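You operate a simulated robot arm through the tools that you are given. There is no shell and no other tool.

You run a simulated robot arm. Do the job below in one go: nothing can be reset, and whatever is moved stays where it is left.

## Task
Wash the home key and the grey cooler, then dab each one dry.
Fine: wash in the wash tub, dab on the yellow foam, then stand each on the dry rack. What is to be rubbed or washed off counts as gone when no trace of it is left.

It is judged by the outcome, as a careful person would: the job done as asked, and still so three seconds after it is handed in. It fails if anything else is knocked over, pushed out of place, dropped, spilled or broken.

## Robot
A 7-joint arm with a two-finger parallel gripper, fixed in place. Base frame: the origin is on the floor under the middle of its stand, x ahead of it, y to its left, z up; the work surface is at about z = 0.75. Units: m, degrees, N and s.
With the tool pointing down near the work surface it reaches from about 0.52 to 0.96 m from the base axis. Its first joint turns from -166.0 to 166.0 degrees. Payload 3.91 kg.
Tool frame: the origin (TCP) lies between the finger pads and is the grasp point; the fingertips stand 0.03 m ahead of it; z points along the fingers, y is the line along which they close. The gripper opens to 0.11 m. The fingers are 0.02 m wide and 0.01 m thick; the gripper's body (0.048 by 0.112 m) begins 0.055 m behind the TCP.
Orientation is that of the tool frame in the base frame, as a unit quaternion [w, x, y, z]. With the fingers straight down and closing along the base's y, the tool's x points along the base's -x, its y along +y and its z along -z.

## Interface
- The arm moves only by the tool send_rows. Its argument "rows" is a list of rows, each an object of numbers (a shift or turn left out is 0, a gripper value left out holds the last): "ax", "ay", "az": the turn, a rotation vector about the tool's x, y, z in units of 120 degrees (1.0 is 120 degrees); "tx", "ty", "tz": the shift along the tool's x, y, z in units of 300 mm (1.0 is 300 mm); "gripper": the closure in counts, from 0 (fully open) to 255 (shut). In form: [{"ax": .., "ay": .., "az": .., "tx": .., "ty": .., "tz": .., "gripper": ..}, ...]. A call has 1 to 20 rows; each row is the pose to reach, as a shift and turn from the pose commanded when the call began, along the tool's axes at that moment. A call with a number of a shift or a turn outside -1 to 1 is refused whole. A row lasts 0.2 s, in which the tool goes at most 0.05 m and 8.6 degrees; a call with a longer step from one row to the next is refused whole, and so is a gripper value outside its range. A pose out of reach is approached as far as the arm can. The call stops where the force on the tool passes 40 N (or 10 N more than at its start, if that is more) or the arm is blocked; 0.2 s more then pass. Each finger travels about 0.072 m/s and halts on what it meets, pressing with about 33 N; the grip force reading is that of the motor and also rises with nothing between the fingers. The clock runs only during rows and for 0.2 s after the last one: add rows that repeat a pose to give the fingers time. The reply holds the time, the measured pose of the TCP, the force on the tool along the base axes, the opening and the grip force, in the units named above and with some noise, with the torque about the TCP (base axes, N m) and any sound that the robot's microphone picked up, and new pictures: "pictures" is both (left out), scene, wrist or none.
- Cameras (640 x 400 px; columns grow to the right, rows downward): "scene" is fixed at [0.0491, -0.5022, 1.4838]; the picture's right is [0.13, -0.99, 0.00], its down [-0.71, -0.09, -0.70] and it looks along [0.69, 0.09, -0.72] (base axes); focal length 370 px, centre (320, 200). "wrist" rides on the gripper at [0.072, 0.017, -0.103] in the tool frame; the picture's right is [-0.23, 0.97, 0.00], its down [-0.76, -0.18, -0.62] and it looks along [-0.61, -0.14, 0.78] (tool axes); focal length 222 px, centre (320, 200). There is no depth. A picture from a camera that has moved, and an enlarged one, comes with that camera's place and axes in the base frame and with its lens.
- move_column(by): slides the trunk up (or, below 0, down) by that many m; the arm rides with it, the base frame stays. It gives what a move gives, with no picture.
- zoom(camera, box): a new picture of the part [left, top, right, bottom] of that camera's present view, enlarged. No time passes.
- finish_job(): hands the job in; it is judged then, once.

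Nothing tells you positions but the pictures and the camera data. Unless the task says otherwise, let go and move clear before handing in.

The tools are called by a JSON object that holds its "api" and its "payload". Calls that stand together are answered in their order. send_rows: Moves the arm, as the interface text tells. Its arguments: {"type":"object","properties":{"rows":{"type":"array","items":{"type":"object","properties":{"ax":{"type":"number"},"ay":{"type":"number"},"az":{"type":"number"},"tx":{"type":"number"},"ty":{"type":"number"},"tz":{"type":"number"},"gripper":{"type":"number"}}}},"pictures":{"type":"string","enum":["both","scene","wrist","none"]}},"required":["rows"]} The other tools are called the same way: move_column (by) moves the trunk up or down; zoom (camera, box) takes an enlarged picture of a part of a camera's view; finish_job () hands the job in.

At the start:

```text
t: 0.0
tcp_pos: [0.6193, -0.2467, 1.1056]
tcp_rot: [0.0, -0.001, 1.0, 0.001]
ft_force: [0.2, -0.3, 0.8]
ft_torque: [0.03, 0.04, 0.0]
width: 0.1103
grasp_force: 0.1
trunk travel left (down, up): [-0.6, 0.082]
```

scene: 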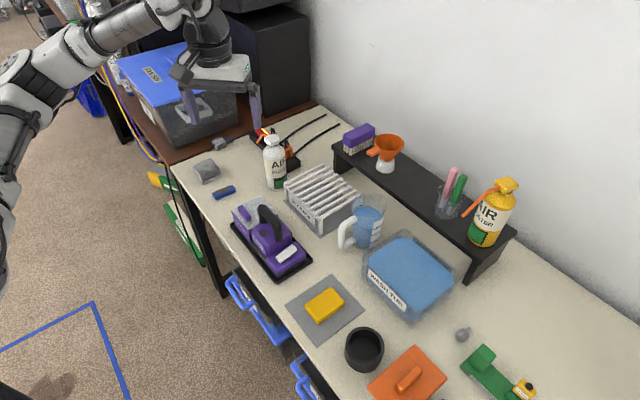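
wrist: 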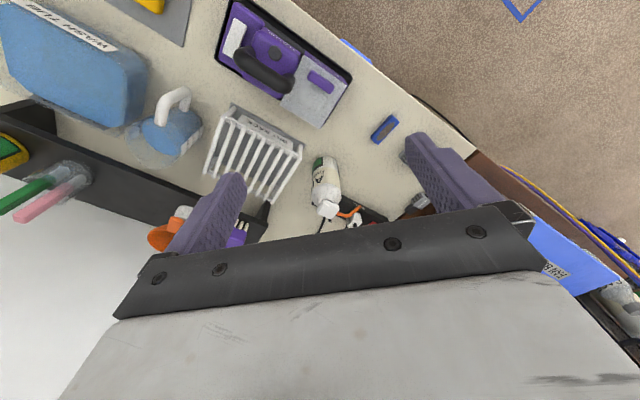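

I see a bench with a wash tub, a dry rack, a yellow foam on a grey mat, and a number of small items. I'll zoom in to identify the home key and the grey cooler before moving anything.

{"api": "zoom", "payload": {"camera": "scene", "box": [160, 100, 360, 225]}}

{"api": "zoom", "payload": {"camera": "scene", "box": [280, 220, 540, 400]}}

{"api": "zoom", "payload": {"camera": "scene", "box": [320, 110, 540, 260]}}

{"api": "zoom", "payload": {"camera": "wrist", "box": [200, 80, 460, 240]}}

```text
3.20 times, centred on (260, 162) of scene
camera zoom: at [0.0491, -0.5022, 1.4838], right [0.13, -0.99, 0.0], down [-0.71, -0.09, -0.7], along [0.69, 0.09, -0.72], focal length 1185 px, centre (512, 320)
```

zoom: 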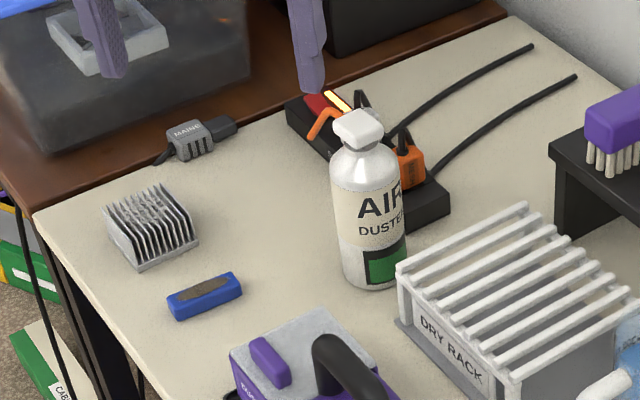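

```text
2.22 times, centred on (410, 310) of scene
camera zoom: at [0.0491, -0.5022, 1.4838], right [0.13, -0.99, 0.0], down [-0.71, -0.09, -0.7], along [0.69, 0.09, -0.72], focal length 823 px, centre (120, -44)
```

zoom: 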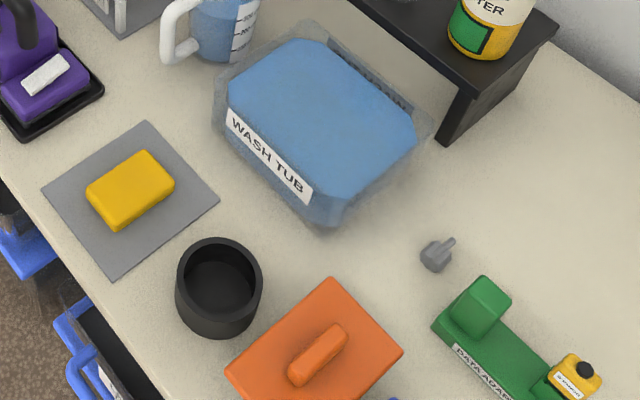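

```text
2.67 times, centred on (430, 185) of scene
camera zoom: at [0.0491, -0.5022, 1.4838], right [0.13, -0.99, 0.0], down [-0.71, -0.09, -0.7], along [0.69, 0.09, -0.72], focal length 987 px, centre (27, 240)
```

zoom: 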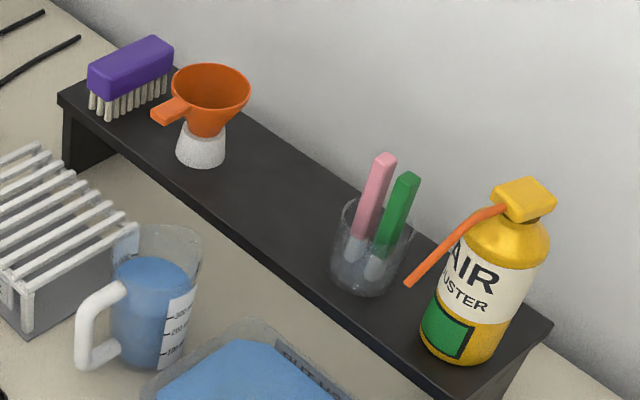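

```text
2.46 times, centred on (330, 160) of wrist
camera zoom: at [0.5471, -0.2301, 1.2087], right [0.23, 0.97, 0.0], down [0.76, -0.18, 0.62], along [0.61, -0.14, -0.78], focal length 547 px, centre (295, 298)
```

zoom: 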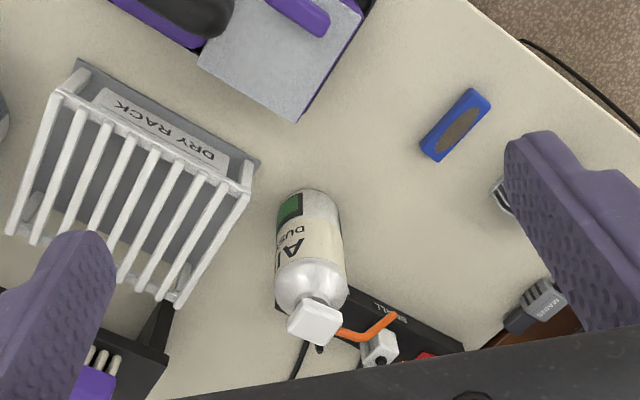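

The grey finned heat sink looks like the cooler; I need a closer look to tell which item is the "home key", so I'm zooming into the candidates.

{"api": "zoom", "payload": {"camera": "scene", "box": [185, 150, 255, 205]}}

{"api": "zoom", "payload": {"camera": "scene", "box": [440, 320, 560, 400]}}

{"api": "zoom", "payload": {"camera": "scene", "box": [220, 190, 320, 285]}}

{"api": "zoom", "payload": {"camera": "scene", "box": [340, 330, 460, 400]}}

{"api": "zoom", "payload": {"camera": "wrist", "box": [360, 100, 440, 150]}}

{"api": "zoom", "payload": {"camera": "scene", "box": [200, 90, 340, 190]}}

```text
7.27 times, centred on (220, 178) of scene
camera zoom: at [0.0491, -0.5022, 1.4838], right [0.13, -0.99, 0.0], down [-0.71, -0.09, -0.7], along [0.69, 0.09, -0.72], focal length 2692 px, centre (1047, 364)
```

zoom: 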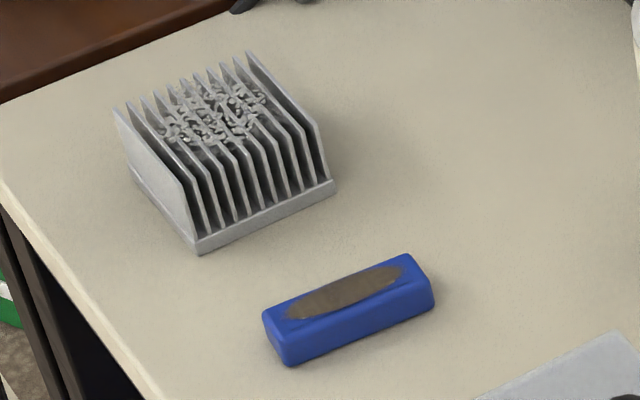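

```text
5.00 times, centred on (500, 360) of scene
camera zoom: at [0.0491, -0.5022, 1.4838], right [0.13, -0.99, 0.0], down [-0.71, -0.09, -0.7], along [0.69, 0.09, -0.72], focal length 1851 px, centre (-580, -600)
```

zoom: 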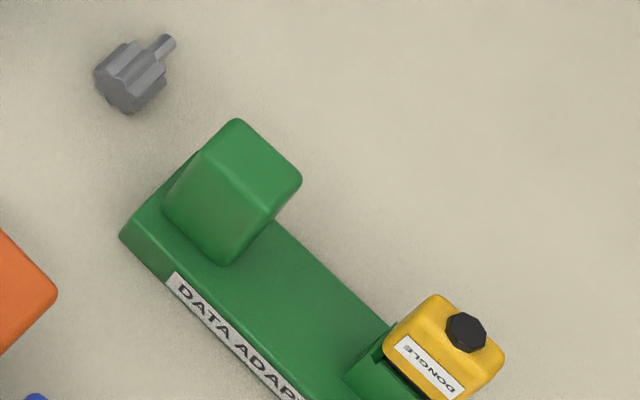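

```text
4.21 times, centred on (270, 238) of scene
camera zoom: at [0.0491, -0.5022, 1.4838], right [0.13, -0.99, 0.0], down [-0.71, -0.09, -0.7], along [0.69, 0.09, -0.72], focal length 1559 px, centre (530, 42)
```

zoom: 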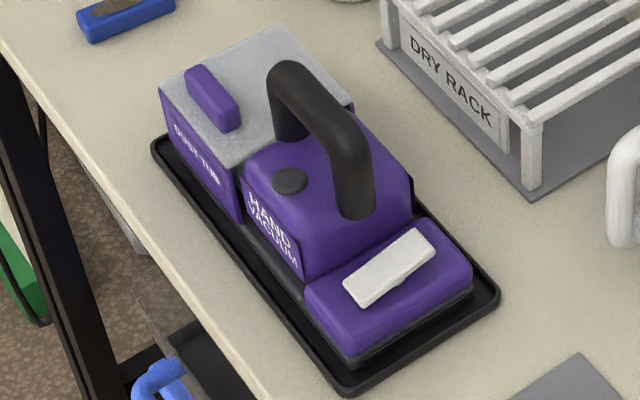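

```text
5.33 times, centred on (400, 365) of scene
camera zoom: at [0.0491, -0.5022, 1.4838], right [0.13, -0.99, 0.0], down [-0.71, -0.09, -0.7], along [0.69, 0.09, -0.72], focal length 1974 px, centre (-107, -680)
```

zoom: 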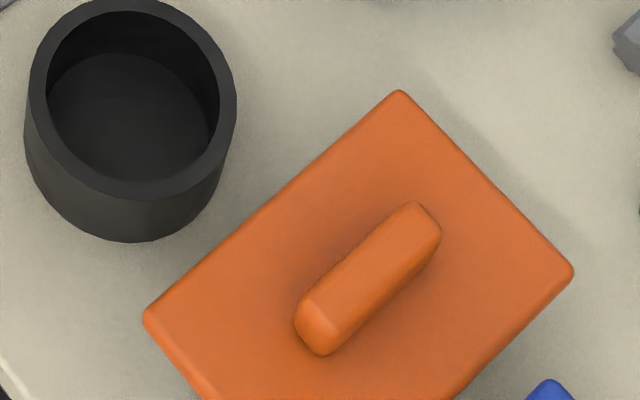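

```text
8.00 times, centred on (400, 125) of wrist
camera zoom: at [0.5471, -0.2301, 1.2087], right [0.23, 0.97, 0.0], down [0.76, -0.18, 0.62], along [0.61, -0.14, -0.78], focal length 1777 px, centre (-320, 800)
```

zoom: 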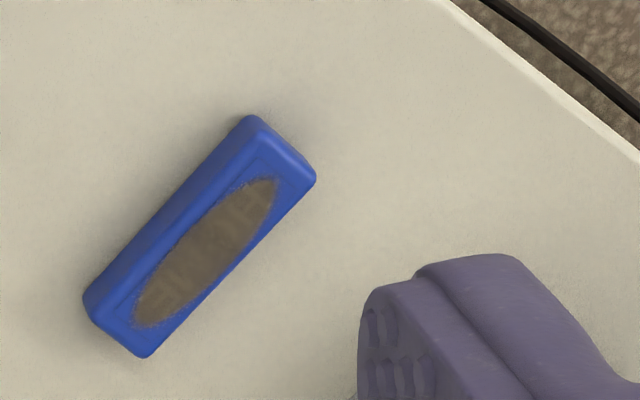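

```text
4.00 times, centred on (270, 140) of scene
camera zoom: at [0.0491, -0.5022, 1.4838], right [0.13, -0.99, 0.0], down [-0.71, -0.09, -0.7], along [0.69, 0.09, -0.72], focal length 1481 px, centre (520, 440)
```

zoom: 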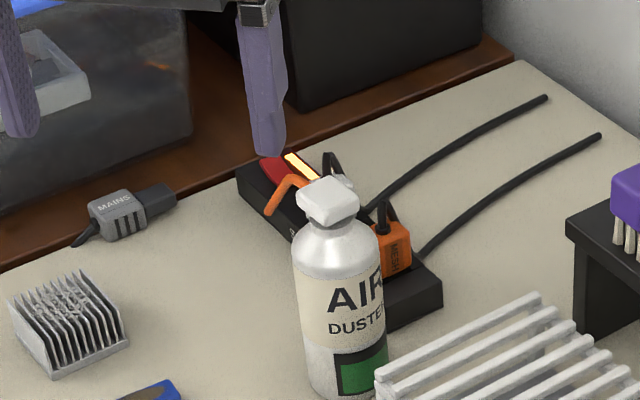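

The blue soiled block could be the home key, but there's another blue thing at the bottom edge of the scene picture near the orange lid. I'll swing the arm, staying high, to look at that side with the wrist camera before deciding.

{"api": "send_rows", "payload": {"rows": [{"tx": 0.117, "ty": -0.102, "az": 0.042}, {"tx": 0.233, "ty": -0.203, "az": 0.083}, {"tx": 0.35, "ty": -0.305, "az": 0.125}, {"tx": 0.467, "ty": -0.407, "az": 0.167}, {"tx": 0.583, "ty": -0.508, "az": 0.208}, {"tx": 0.7, "ty": -0.61, "az": 0.25}], "pictures": "both"}}

```text
t: 1.4
tcp_pos: [0.4087, -0.4304, 1.1054]
tcp_rot: [0.0, 0.259, 0.966, 0.0]
ft_force: [0.6, -0.6, 0.2]
ft_torque: [0.03, -0.02, 0.0]
width: 0.1098
grasp_force: 0.0
trunk travel left (down, up): [-0.6, 0.082]
camera wrist: at [0.3539, -0.3797, 1.2084], right [0.68, 0.73, 0.0], down [0.57, -0.54, 0.62], along [0.45, -0.43, -0.78], focal length 222 px, centre (320, 200)
```

scene: 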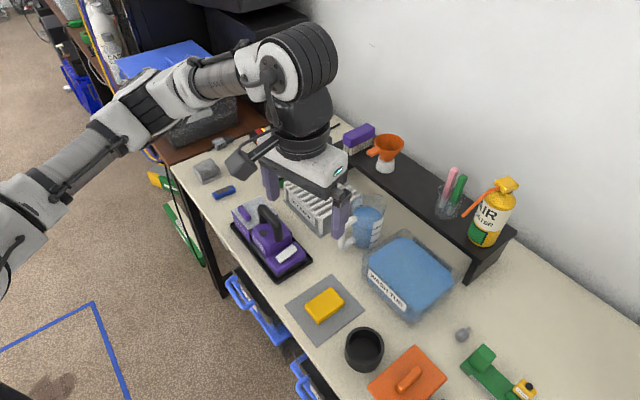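
wrist: 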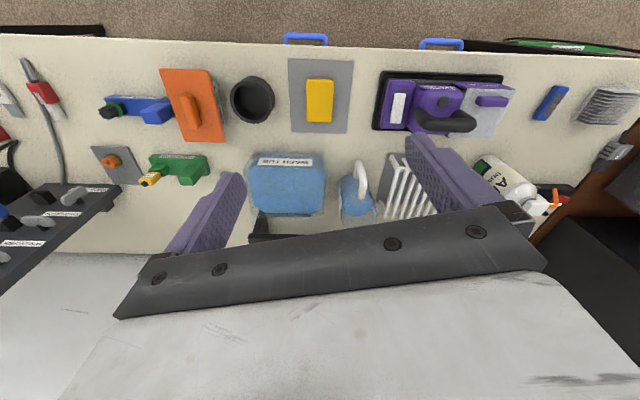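

The wrist view now shows the whole bench, including another shelf with small pieces and labels on its far end. I'll zoom into that.

{"api": "zoom", "payload": {"camera": "wrist", "box": [0, 40, 160, 140]}}

{"api": "zoom", "payload": {"camera": "wrist", "box": [0, 140, 160, 290]}}

{"api": "zoom", "payload": {"camera": "wrist", "box": [80, 60, 240, 200]}}

{"api": "zoom", "payload": {"camera": "wrist", "box": [500, 60, 640, 160]}}

```text
4.00 times, centred on (80, 90) of wrist
camera zoom: at [0.3539, -0.3797, 1.2084], right [0.68, 0.73, 0.0], down [0.57, -0.54, 0.62], along [0.45, -0.43, -0.78], focal length 888 px, centre (1280, 640)
```

zoom: 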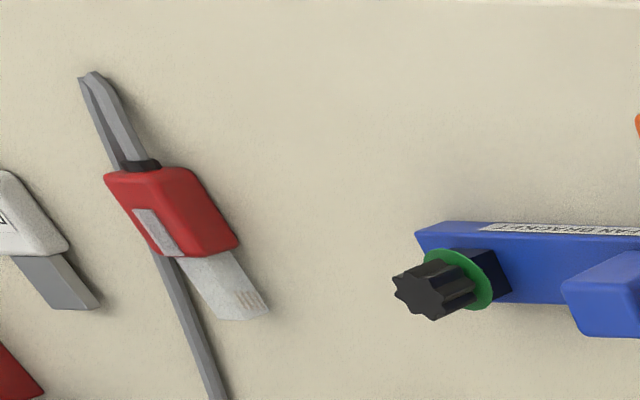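

```text
2.67 times, centred on (80, 215) of wrist
camera zoom: at [0.3539, -0.3797, 1.2084], right [0.68, 0.73, 0.0], down [0.57, -0.54, 0.62], along [0.45, -0.43, -0.78], focal length 592 px, centre (960, 160)
```

zoom: 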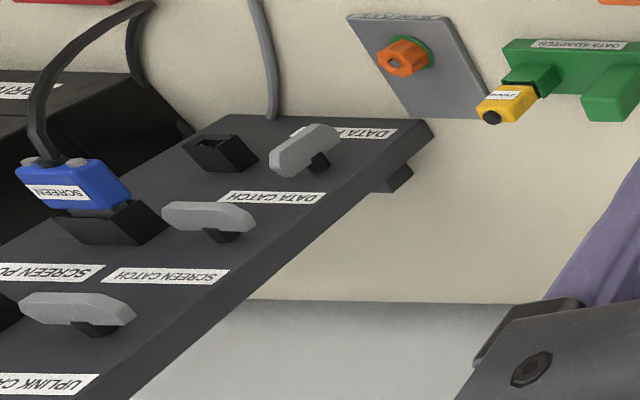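

```text
2.86 times, centred on (160, 130) of wrist
camera zoom: at [0.3539, -0.3797, 1.2084], right [0.68, 0.73, 0.0], down [0.57, -0.54, 0.62], along [0.45, -0.43, -0.78], focal length 635 px, centre (777, 400)
```

zoom: 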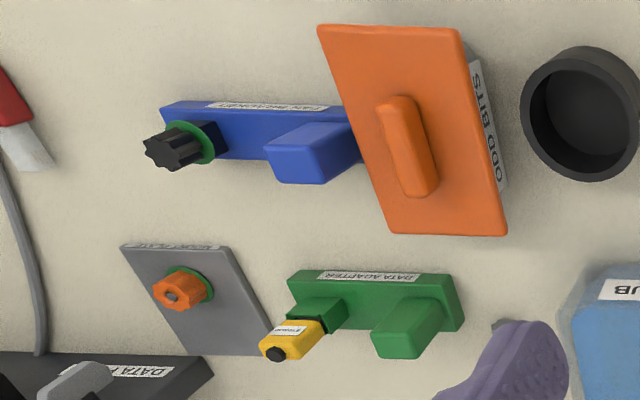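

```text
4.00 times, centred on (570, 110) of wrist
camera zoom: at [0.3539, -0.3797, 1.2084], right [0.68, 0.73, 0.0], down [0.57, -0.54, 0.62], along [0.45, -0.43, -0.78], focal length 888 px, centre (-680, 560)
```

zoom: 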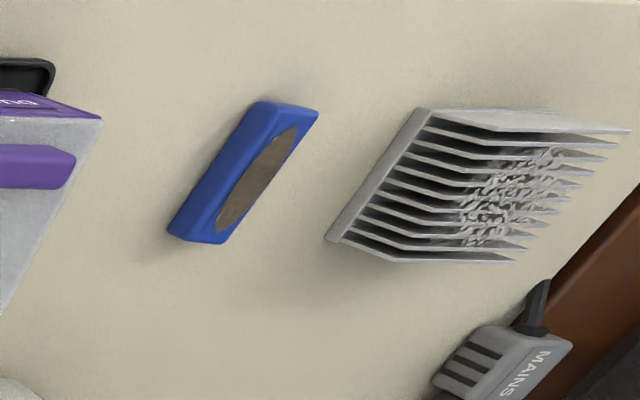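

Many labelled parts are here, but none marked "HOME" so far. I'll swing further right, still high, to view the remaining part of the bench.

{"api": "send_rows", "payload": {"rows": [{"tx": 0.0684, "ty": -0.1386, "az": 0.0536}, {"tx": 0.1369, "ty": -0.2771, "az": 0.1071}, {"tx": 0.2053, "ty": -0.4157, "az": 0.1607}, {"tx": 0.2737, "ty": -0.5543, "az": 0.2143}, {"tx": 0.3421, "ty": -0.6929, "az": 0.2679}, {"tx": 0.4106, "ty": -0.8314, "az": 0.3214}, {"tx": 0.479, "ty": -0.97, "az": 0.375}], "pictures": "both"}}

```text
t: 3.0
tcp_pos: [0.139, -0.6101, 1.1063]
tcp_rot: [0.0, 0.609, 0.793, 0.0]
ft_force: [0.6, 0.4, 0.6]
ft_torque: [0.0, -0.01, 0.0]
width: 0.1103
grasp_force: 0.0
trunk travel left (down, up): [-0.6, 0.082]
camera wrist: at [0.1368, -0.5362, 1.2084], right [1.0, 0.03, 0.0], down [0.02, -0.78, 0.62], along [0.02, -0.62, -0.78], focal length 222 px, centre (320, 200)
```

scene: 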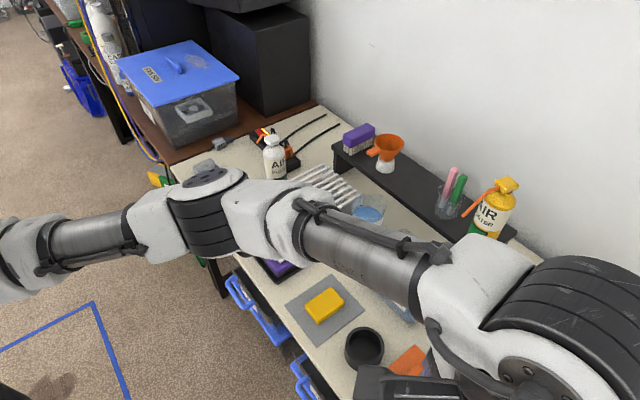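
wrist: 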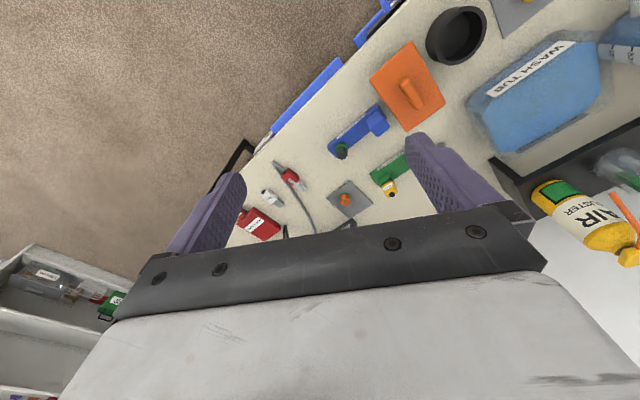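

I see the far end of the bench and another shelf beyond it. Zooming in on these.

{"api": "zoom", "payload": {"camera": "wrist", "box": [220, 130, 420, 250]}}

{"api": "zoom", "payload": {"camera": "wrist", "box": [0, 230, 180, 400]}}

{"api": "zoom", "payload": {"camera": "wrist", "box": [330, 0, 530, 140]}}

{"api": "zoom", "payload": {"camera": "wrist", "box": [440, 0, 640, 280]}}

```text
3.20 times, centred on (320, 190) of wrist
camera zoom: at [0.1368, -0.5362, 1.2084], right [1.0, 0.03, 0.0], down [0.02, -0.78, 0.62], along [0.02, -0.62, -0.78], focal length 711 px, centre (320, 232)
```

zoom: 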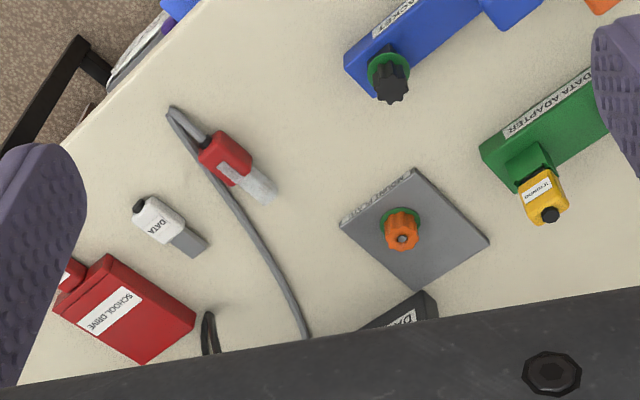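

```text
2.35 times, centred on (90, 315) of wrist
camera zoom: at [0.1368, -0.5362, 1.2084], right [1.0, 0.03, 0.0], down [0.02, -0.78, 0.62], along [0.02, -0.62, -0.78], focal length 523 px, centre (861, -71)
```

zoom: 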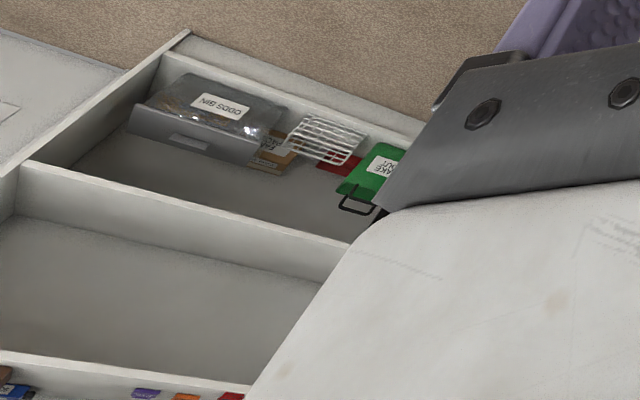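

```text
2.86 times, centred on (430, 70) of wrist
camera zoom: at [0.1368, -0.5362, 1.2084], right [1.0, 0.03, 0.0], down [0.02, -0.78, 0.62], along [0.02, -0.62, -0.78], focal length 635 px, centre (6, 571)
```

zoom: 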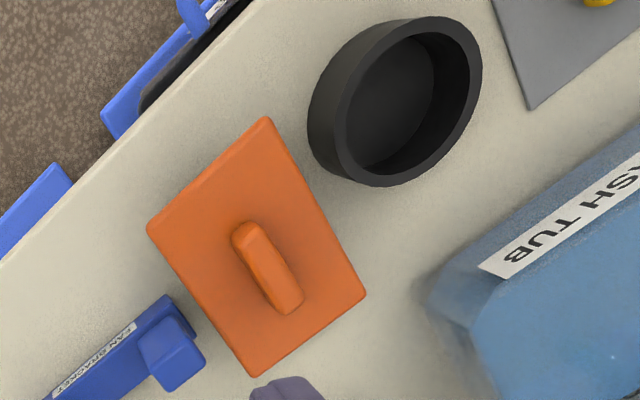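

```text
1.43 times, centred on (540, 140) of wrist
camera zoom: at [0.1368, -0.5362, 1.2084], right [1.0, 0.03, 0.0], down [0.02, -0.78, 0.62], along [0.02, -0.62, -0.78], focal length 317 px, centre (6, 286)
```

zoom: 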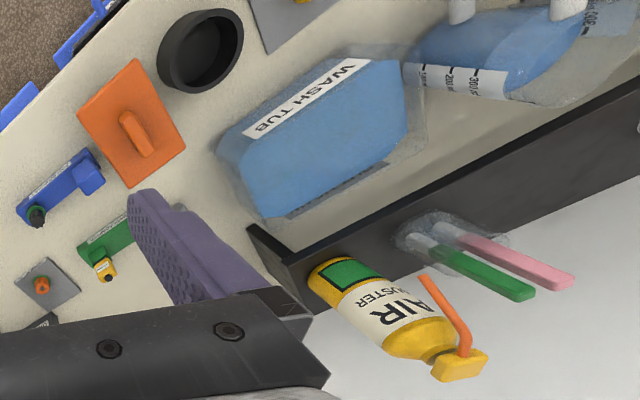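

No "HOME" label is visible at this end, only drive/data/bracket pieces. I'll go back to the left side and look at the soiled blue block and the cooler up close from different sides.

{"api": "send_rows", "payload": {"rows": [{"tx": 0.0461, "ty": 0.1405, "az": -0.0536}, {"tx": 0.0923, "ty": 0.2811, "az": -0.1071}, {"tx": 0.1384, "ty": 0.4216, "az": -0.1607}, {"tx": 0.1846, "ty": 0.5621, "az": -0.2143}, {"tx": 0.2307, "ty": 0.7026, "az": -0.2679}, {"tx": 0.2769, "ty": 0.8432, "az": -0.3214}, {"tx": 0.323, "ty": 0.9837, "az": -0.375}], "pictures": "none"}}

```text
t: 4.6
tcp_pos: [0.4007, -0.4382, 1.1057]
tcp_rot: [-0.001, 0.258, 0.966, -0.001]
ft_force: [0.3, 0.7, 0.1]
ft_torque: [0.0, 0.03, -0.01]
width: 0.1098
grasp_force: 0.1
trunk travel left (down, up): [-0.6, 0.082]
```

Still high over the middle of the bench; next I move towards the blue block.

{"api": "send_rows", "payload": {"rows": [{"tx": -0.0277, "ty": 0.1424, "tz": 0.0476, "az": -0.0357}, {"tx": -0.0554, "ty": 0.2849, "tz": 0.0951, "az": -0.0714}, {"tx": -0.0831, "ty": 0.4273, "tz": 0.1427, "az": -0.1071}, {"tx": -0.1109, "ty": 0.5697, "tz": 0.1903, "az": -0.1429}, {"tx": -0.1386, "ty": 0.7121, "tz": 0.2379, "az": -0.1786}, {"tx": -0.1663, "ty": 0.8546, "tz": 0.2854, "az": -0.2143}, {"tx": -0.194, "ty": 0.997, "tz": 0.333, "az": -0.25}], "pictures": "both"}}

```text
t: 6.2
tcp_pos: [0.5996, -0.2106, 1.0054]
tcp_rot: [0.0, 0.001, 1.0, 0.0]
ft_force: [-0.4, -0.8, 0.0]
ft_torque: [0.03, 0.03, 0.0]
width: 0.1098
grasp_force: 0.0
trunk travel left (down, up): [-0.6, 0.082]
camera wrist: at [0.5275, -0.1933, 1.1079], right [0.23, 0.97, 0.0], down [0.76, -0.18, 0.62], along [0.61, -0.14, -0.78], focal length 222 px, centre (320, 200)
```

scene: 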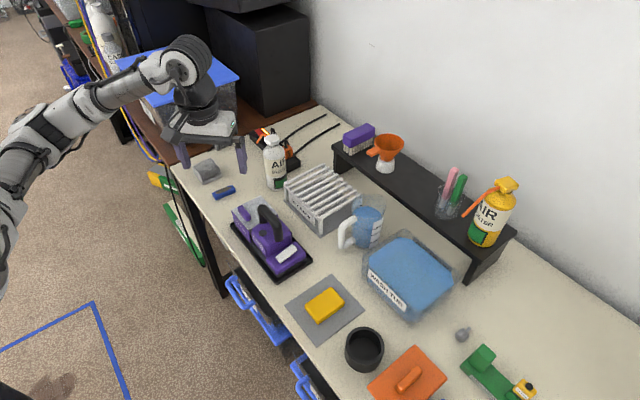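
wrist: 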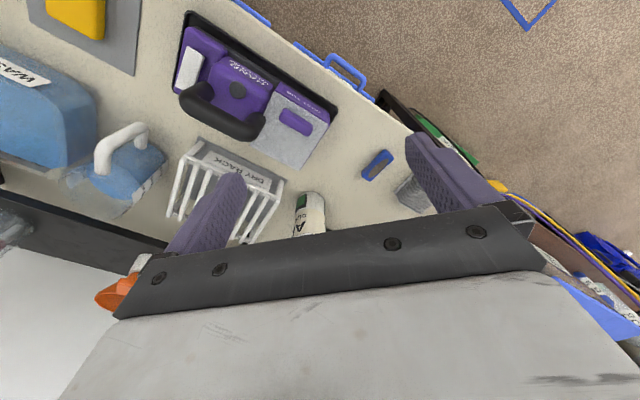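

The blue block is at about (0.74, -0.14), the cooler a bit further left at about (0.81, -0.07). I'll come down a little for a closer look at both.

{"api": "send_rows", "payload": {"rows": [{"tx": -0.05, "ty": 0.067, "tz": 0.0875}, {"tx": -0.1, "ty": 0.133, "tz": 0.175}, {"tx": -0.15, "ty": 0.2, "tz": 0.2625}, {"tx": -0.2, "ty": 0.267, "tz": 0.35}], "pictures": "wrist"}}

{"api": "zoom", "payload": {"camera": "wrist", "box": [240, 80, 440, 210]}}

{"api": "zoom", "payload": {"camera": "wrist", "box": [280, 100, 380, 170]}}

```text
t: 7.2
tcp_pos: [0.6596, -0.1283, 0.9017]
tcp_rot: [-0.001, 0.0, 1.0, 0.0]
ft_force: [0.2, -0.4, 0.5]
ft_torque: [0.0, -0.02, 0.0]
width: 0.1097
grasp_force: 0.0
trunk travel left (down, up): [-0.6, 0.082]
camera wrist: at [0.5869, -0.1125, 1.0038], right [0.23, 0.97, 0.0], down [0.76, -0.18, 0.62], along [0.61, -0.14, -0.78], focal length 222 px, centre (320, 200)
```

wrist: 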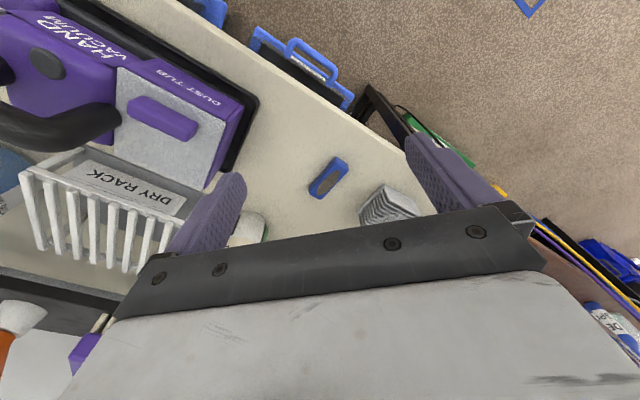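

```text
3.08 times, centred on (340, 145) of wrist
camera zoom: at [0.5869, -0.1125, 1.0038], right [0.23, 0.97, 0.0], down [0.76, -0.18, 0.62], along [0.61, -0.14, -0.78], focal length 684 px, centre (258, 369)
```

zoom: 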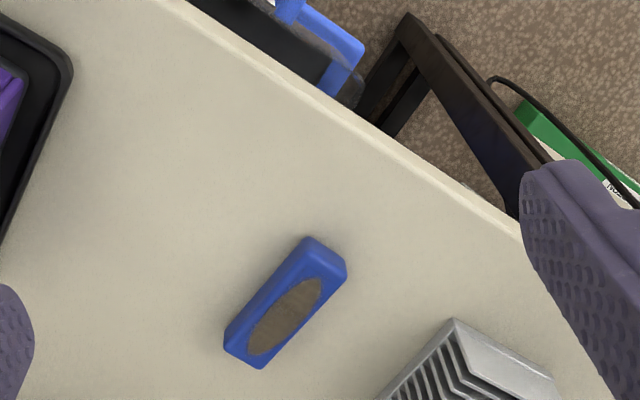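

```text
5.71 times, centred on (330, 135) of wrist
camera zoom: at [0.5869, -0.1125, 1.0038], right [0.23, 0.97, 0.0], down [0.76, -0.18, 0.62], along [0.61, -0.14, -0.78], focal length 1269 px, centre (263, 571)
```

zoom: 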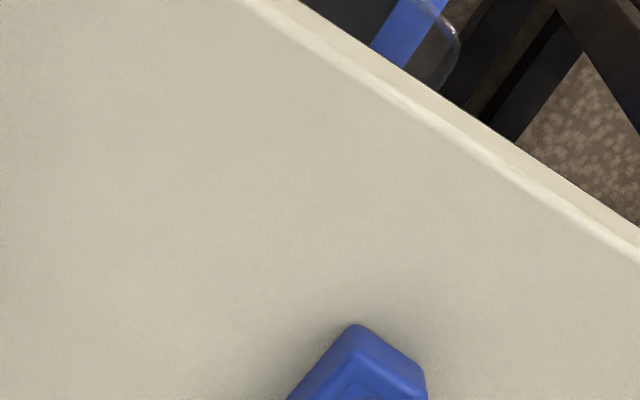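

The blue block is about 6 cm long with a brown stain on top; the cooler is the finned heat sink. I'll turn the camera to view the block's other faces for a label, and see the cooler better.

{"api": "send_rows", "payload": {"rows": [{"tx": -0.02, "ty": -0.022, "tz": -0.0152, "az": -0.0682}, {"tx": -0.036, "ty": -0.044, "tz": -0.0304, "az": -0.1364}, {"tx": -0.055, "ty": -0.065, "tz": -0.0455, "az": -0.2045}, {"tx": -0.073, "ty": -0.087, "tz": -0.0607, "az": -0.2727}, {"tx": -0.091, "ty": -0.109, "tz": -0.0759, "az": -0.3409}, {"tx": -0.109, "ty": -0.131, "tz": -0.0911, "az": -0.4091}, {"tx": -0.127, "ty": -0.153, "tz": -0.1063, "az": -0.4773}, {"tx": -0.145, "ty": -0.175, "tz": -0.1215, "az": -0.5455}, {"tx": -0.164, "ty": -0.196, "tz": -0.1366, "az": -0.6136}, {"tx": -0.182, "ty": -0.218, "tz": -0.1518, "az": -0.6818}, {"tx": -0.2, "ty": -0.24, "tz": -0.167, "az": -0.75}], "pictures": "both"}}

{"api": "zoom", "payload": {"camera": "wrist", "box": [200, 60, 440, 210]}}

```text
t: 9.6
tcp_pos: [0.7184, -0.2024, 0.9524]
tcp_rot: [0.0, 0.708, -0.707, 0.0]
ft_force: [0.2, 0.7, -0.5]
ft_torque: [0.0, -0.05, 0.02]
width: 0.11
grasp_force: 0.1
trunk travel left (down, up): [-0.6, 0.082]
camera wrist: at [0.7027, -0.2749, 1.0539], right [-0.97, 0.23, 0.0], down [0.18, 0.76, 0.62], along [0.14, 0.61, -0.78], focal length 222 px, centre (320, 200)
```

scene: 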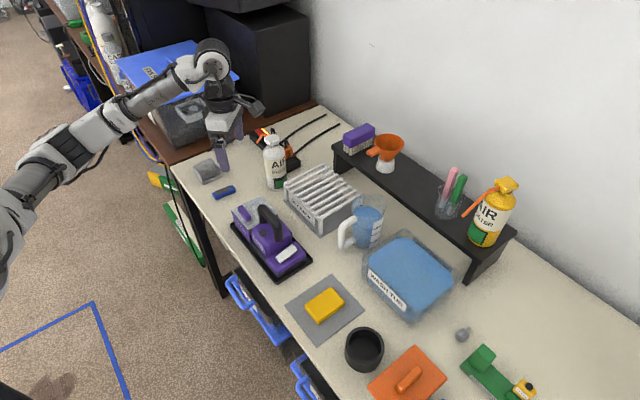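
wrist: 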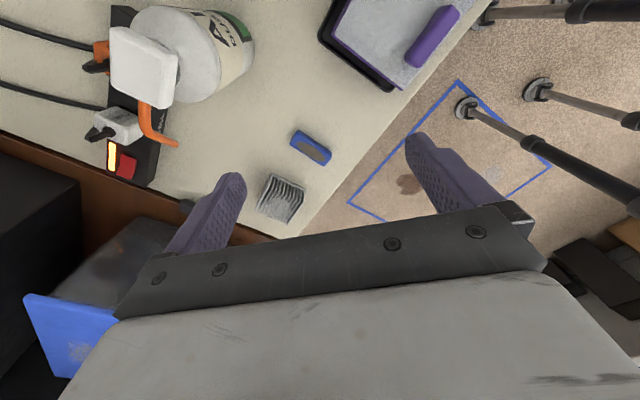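

```text
2.67 times, centred on (320, 135) of wrist
camera zoom: at [0.7027, -0.2749, 1.0539], right [-0.97, 0.23, 0.0], down [0.18, 0.76, 0.62], along [0.14, 0.61, -0.78], focal length 592 px, centre (320, 373)
```

zoom: 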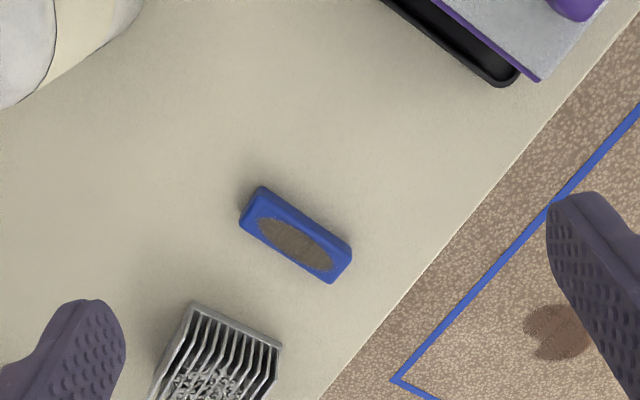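

No label is visible on the block, but it is the only soiled key-like piece, so I take it as the home key. Next I'll face the cooler to measure it and its fin direction.

{"api": "send_rows", "payload": {"rows": [{"tx": -0.04, "ty": 0.012, "tz": 0.009, "az": 0.0682}, {"tx": -0.08, "ty": 0.023, "tz": 0.018, "az": 0.1364}, {"tx": -0.12, "ty": 0.035, "tz": 0.027, "az": 0.2045}, {"tx": -0.16, "ty": 0.047, "tz": 0.036, "az": 0.2727}, {"tx": -0.2, "ty": 0.058, "tz": 0.045, "az": 0.3409}, {"tx": -0.24, "ty": 0.07, "tz": 0.055, "az": 0.4091}, {"tx": -0.28, "ty": 0.081, "tz": 0.064, "az": 0.4773}, {"tx": -0.32, "ty": 0.093, "tz": 0.073, "az": 0.5455}, {"tx": -0.36, "ty": 0.105, "tz": 0.082, "az": 0.6136}, {"tx": -0.4, "ty": 0.116, "tz": 0.091, "az": 0.6818}, {"tx": -0.44, "ty": 0.128, "tz": 0.1, "az": 0.75}], "pictures": "wrist"}}

{"api": "zoom", "payload": {"camera": "wrist", "box": [230, 130, 400, 240]}}

{"api": "zoom", "payload": {"camera": "scene", "box": [110, 40, 250, 130]}}

```text
t: 12.0
tcp_pos: [0.6807, -0.0692, 0.9219]
tcp_rot: [0.0, 0.0, 1.0, 0.0]
ft_force: [0.4, -0.2, -0.6]
ft_torque: [0.03, -0.01, 0.04]
width: 0.1101
grasp_force: 0.0
trunk travel left (down, up): [-0.6, 0.082]
camera wrist: at [0.6085, -0.053, 1.0244], right [0.23, 0.97, 0.0], down [0.76, -0.18, 0.62], along [0.61, -0.14, -0.78], focal length 222 px, centre (320, 200)
```

wrist: 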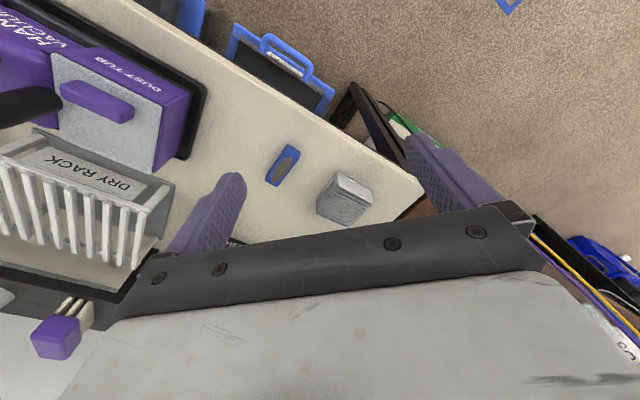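

```text
3.64 times, centred on (315, 185) of wrist
camera zoom: at [0.6085, -0.053, 1.0244], right [0.23, 0.97, 0.0], down [0.76, -0.18, 0.62], along [0.61, -0.14, -0.78], focal length 808 px, centre (338, 254)
```

zoom: 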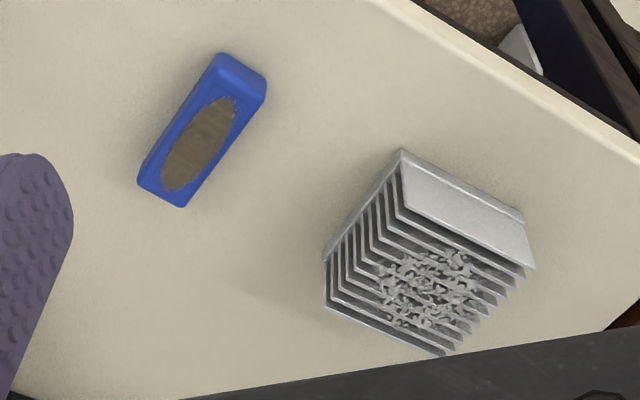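

```text
4.44 times, centred on (180, 85) of scene
camera zoom: at [0.0491, -0.5022, 1.4838], right [0.13, -0.99, 0.0], down [-0.71, -0.09, -0.7], along [0.69, 0.09, -0.72], focal length 1645 px, centre (942, 711)
```

zoom: 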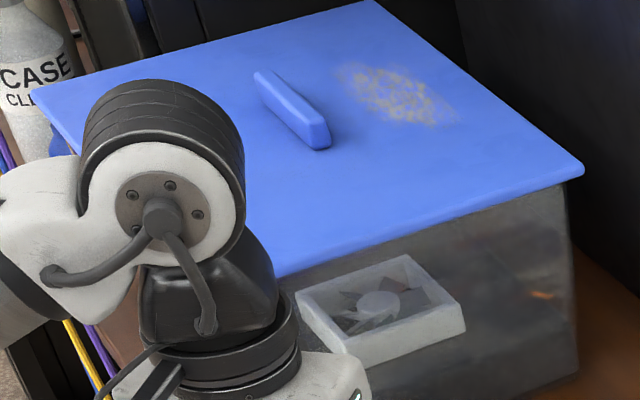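

The cooler is a finned heat sink with fluff in its fins, centred about (0.822, -0.065), and the key is centred about (0.745, -0.136) with its long axis at -47.5°. I'll position the gripper above the key, turned to close across its width.

{"api": "send_rows", "payload": {"rows": [{"tx": -0.0356, "ty": -0.0372, "tz": 0.0233, "az": 0.066}, {"tx": -0.0711, "ty": -0.0744, "tz": 0.0467, "az": 0.132}, {"tx": -0.1067, "ty": -0.1117, "tz": 0.07, "az": 0.198}, {"tx": -0.1422, "ty": -0.1489, "tz": 0.0933, "az": 0.264}, {"tx": -0.1778, "ty": -0.1861, "tz": 0.1167, "az": 0.33}, {"tx": -0.2133, "ty": -0.2233, "tz": 0.14, "az": 0.396}], "pictures": "both"}}

{"api": "zoom", "payload": {"camera": "wrist", "box": [220, 60, 440, 240]}}

```text
t: 13.4
tcp_pos: [0.744, -0.1375, 0.8785]
tcp_rot: [0.0, 0.405, 0.914, 0.0]
ft_force: [0.7, -0.5, 0.1]
ft_torque: [0.01, 0.02, -0.01]
width: 0.1099
grasp_force: 0.0
trunk travel left (down, up): [-0.6, 0.082]
camera wrist: at [0.7088, -0.0725, 0.9817], right [0.87, 0.49, 0.0], down [0.38, -0.68, 0.62], along [0.3, -0.54, -0.78], focal length 222 px, centre (320, 200)
```

scene: 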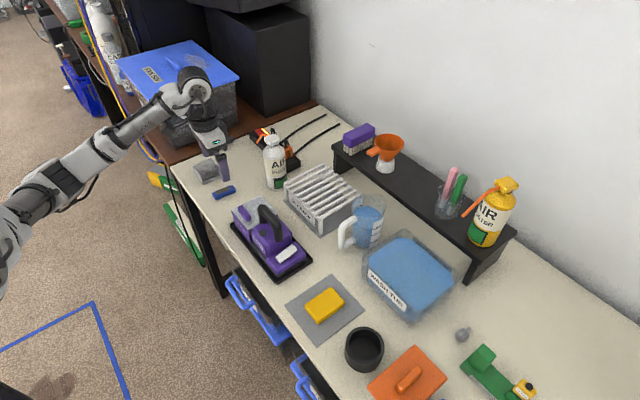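
wrist: 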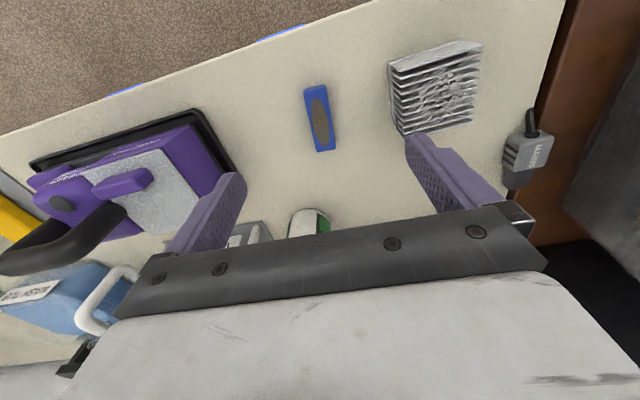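

```text
2.22 times, centred on (330, 150) of wrist
camera zoom: at [0.7088, -0.0725, 0.9817], right [0.87, 0.49, 0.0], down [0.38, -0.68, 0.62], along [0.3, -0.54, -0.78], focal length 494 px, centre (298, 311)
```

zoom: 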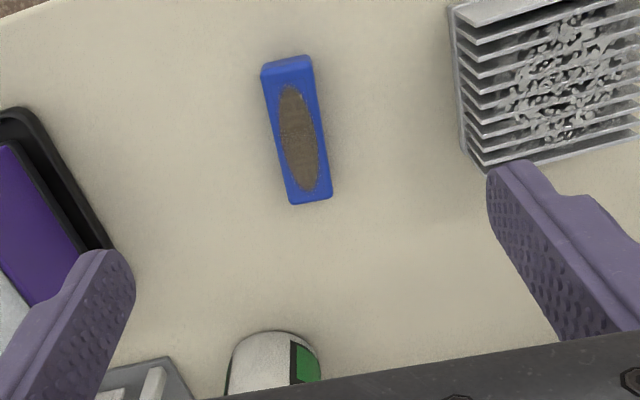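

The key is right below the gripper and aligned. I'll narrow the fingers (to stay clear of the cooler) while descending most of the way.

{"api": "send_rows", "payload": {"rows": [{"tz": 0.0, "gripper": 130}, {"tz": 0.0, "gripper": 130}, {"tz": 0.0, "gripper": 130}, {"tz": 0.08, "gripper": 130}, {"tz": 0.16, "gripper": 130}, {"tz": 0.24, "gripper": 130}], "pictures": "wrist"}}

{"api": "zoom", "payload": {"camera": "wrist", "box": [220, 80, 440, 240]}}

```text
t: 14.8
tcp_pos: [0.745, -0.1371, 0.8067]
tcp_rot: [0.001, 0.403, 0.915, 0.0]
ft_force: [-0.4, 0.1, -0.6]
ft_torque: [-0.04, -0.01, 0.0]
width: 0.0538
grasp_force: 0.1
trunk travel left (down, up): [-0.6, 0.082]
camera wrist: at [0.7091, -0.0714, 0.9096], right [0.87, 0.49, 0.0], down [0.38, -0.68, 0.62], along [0.31, -0.54, -0.78], focal length 222 px, centre (320, 200)
```

wrist: 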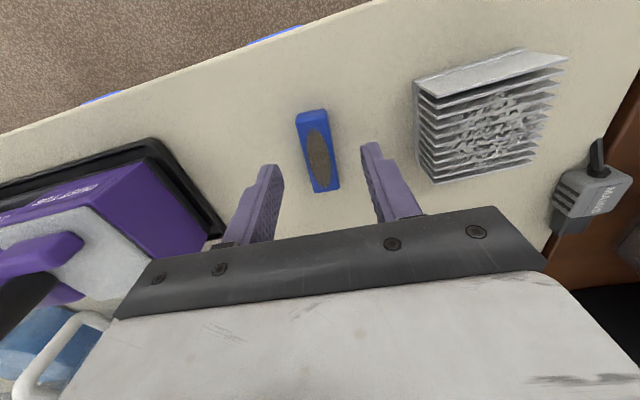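

```text
2.50 times, centred on (330, 160) of wrist
camera zoom: at [0.7091, -0.0714, 0.9096], right [0.87, 0.49, 0.0], down [0.38, -0.68, 0.62], along [0.31, -0.54, -0.78], focal length 555 px, centre (295, 300)
```

zoom: 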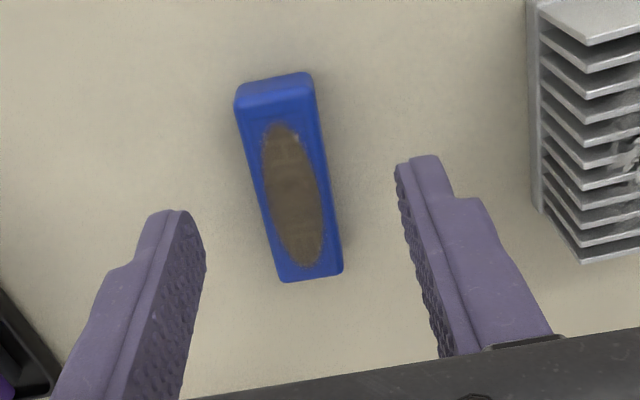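

The key sits centred between the fingers. I'll lower the last 2.4 cm and close on it.

{"api": "send_rows", "payload": {"rows": [{"tz": 0.04}, {"tz": 0.078}, {"tz": 0.078, "gripper": 255}, {"tz": 0.078, "gripper": 255}, {"tz": 0.078, "gripper": 255}, {"tz": 0.078, "gripper": 255}], "pictures": "wrist"}}

{"api": "zoom", "payload": {"camera": "wrist", "box": [220, 80, 440, 240]}}

```text
t: 16.2
tcp_pos: [0.7447, -0.1372, 0.7839]
tcp_rot: [-0.001, 0.403, 0.915, -0.001]
ft_force: [1.0, -0.6, 0.2]
ft_torque: [0.01, 0.02, 0.0]
width: 0.0203
grasp_force: 32.7
trunk travel left (down, up): [-0.6, 0.082]
camera wrist: at [0.7088, -0.0722, 0.8866], right [0.87, 0.49, 0.0], down [0.38, -0.68, 0.62], along [0.31, -0.54, -0.78], focal length 222 px, centre (320, 200)
```

wrist: 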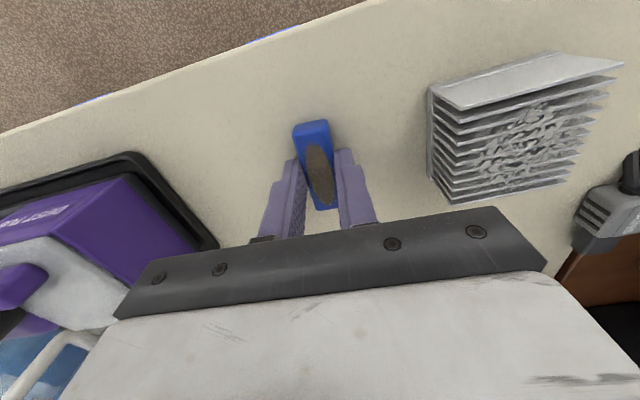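

```text
2.50 times, centred on (330, 160) of wrist
camera zoom: at [0.7088, -0.0722, 0.8866], right [0.87, 0.49, 0.0], down [0.38, -0.68, 0.62], along [0.31, -0.54, -0.78], focal length 555 px, centre (295, 300)
```

zoom: 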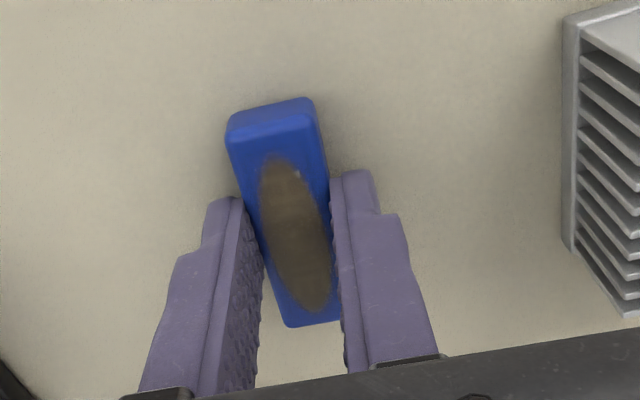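

The key is held (2.0 cm wide, 33 N). I'll lift it high and carry it over to the wash tub in two legs.

{"api": "send_rows", "payload": {"rows": [{"tz": -0.1}, {"tz": -0.25}, {"tz": -0.41}, {"tz": -0.57}, {"tz": -0.7}, {"tz": -0.82}, {"tx": -0.055, "ty": -0.14, "tz": -0.82}, {"tx": -0.109, "ty": -0.281, "tz": -0.82}, {"tx": -0.164, "ty": -0.421, "tz": -0.82}, {"tx": -0.219, "ty": -0.562, "tz": -0.82}, {"tx": -0.273, "ty": -0.702, "tz": -0.82}, {"tx": -0.328, "ty": -0.843, "tz": -0.82}], "pictures": "both"}}

```text
t: 18.8
tcp_pos: [0.6255, -0.3816, 1.0294]
tcp_rot: [0.0, 0.402, 0.915, -0.001]
ft_force: [0.0, -0.1, -0.8]
ft_torque: [0.0, -0.03, 0.02]
width: 0.0204
grasp_force: 33.3
trunk travel left (down, up): [-0.6, 0.082]
camera wrist: at [0.5888, -0.317, 1.1324], right [0.87, 0.49, 0.0], down [0.38, -0.68, 0.62], along [0.31, -0.54, -0.78], focal length 222 px, centre (320, 200)
```

scene: 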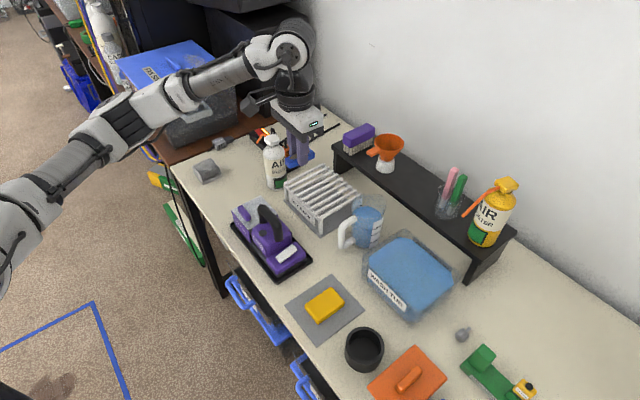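
wrist: 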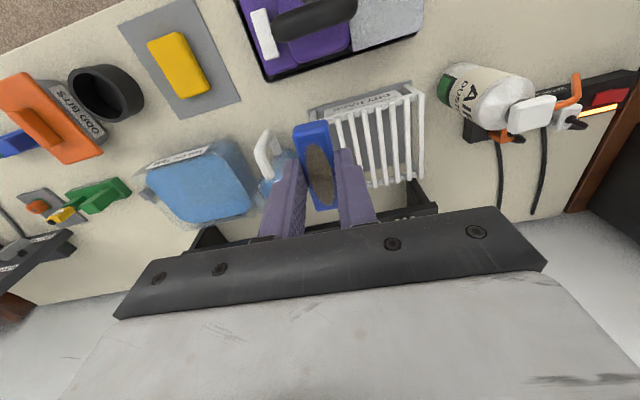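

The key is carried safely. I'll zoom on the rack and tub from here to measure them before continuing.

{"api": "zoom", "payload": {"camera": "wrist", "box": [300, 70, 440, 210]}}

{"api": "zoom", "payload": {"camera": "wrist", "box": [120, 110, 300, 250]}}

{"api": "send_rows", "payload": {"rows": [{"tx": -0.055, "ty": -0.14}, {"tx": -0.109, "ty": -0.281}, {"tx": -0.164, "ty": -0.421}, {"tx": -0.219, "ty": -0.562}, {"tx": -0.273, "ty": -0.702}, {"tx": -0.328, "ty": -0.843}], "pictures": "both"}}

{"api": "zoom", "payload": {"camera": "wrist", "box": [220, 40, 420, 230]}}

```text
2.86 times, centred on (370, 140) of wrist
camera zoom: at [0.5888, -0.317, 1.1324], right [0.87, 0.49, 0.0], down [0.38, -0.68, 0.62], along [0.31, -0.54, -0.78], focal length 635 px, centre (177, 371)
```

zoom: 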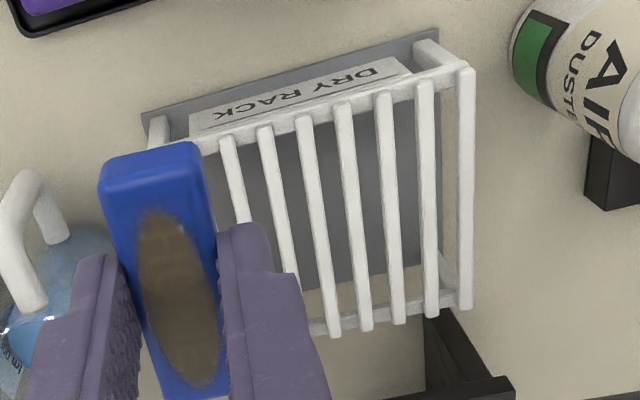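

```text
2.86 times, centred on (210, 180) of wrist
camera zoom: at [0.5888, -0.317, 1.1324], right [0.87, 0.49, 0.0], down [0.38, -0.68, 0.62], along [0.31, -0.54, -0.78], focal length 635 px, centre (634, 257)
```

zoom: 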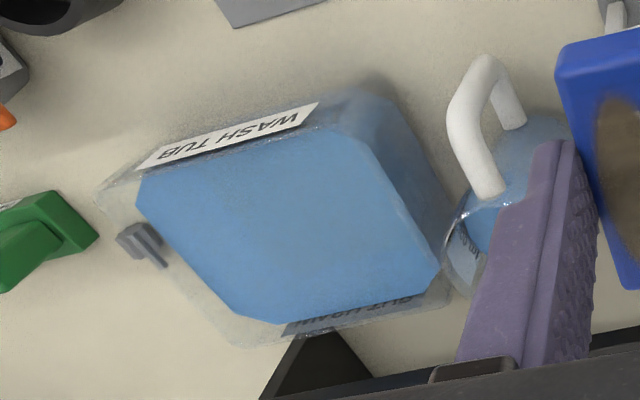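

```text
t: 20.2
tcp_pos: [0.5018, -0.6231, 1.0293]
tcp_rot: [0.0, 0.403, 0.915, 0.0]
ft_force: [0.1, -0.7, 0.9]
ft_torque: [0.03, -0.03, 0.02]
width: 0.0201
grasp_force: 33.1
trunk travel left (down, up): [-0.6, 0.082]
camera wrist: at [0.4664, -0.5593, 1.1324], right [0.87, 0.49, 0.0], down [0.38, -0.68, 0.62], along [0.31, -0.54, -0.78], focal length 222 px, centre (320, 200)
```

scene: 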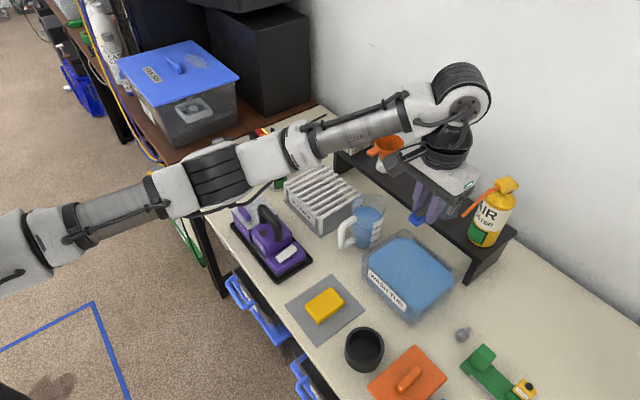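
wrist: 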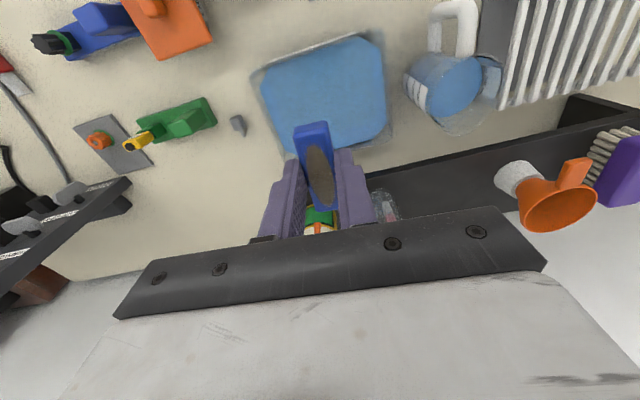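

```text
2.11 times, centred on (320, 135) of wrist
camera zoom: at [0.4664, -0.5593, 1.1324], right [0.87, 0.49, 0.0], down [0.38, -0.68, 0.62], along [0.31, -0.54, -0.78], focal length 468 px, centre (320, 337)
```

zoom: 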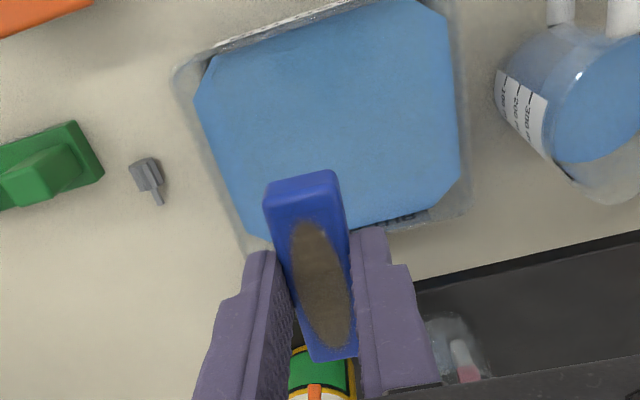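

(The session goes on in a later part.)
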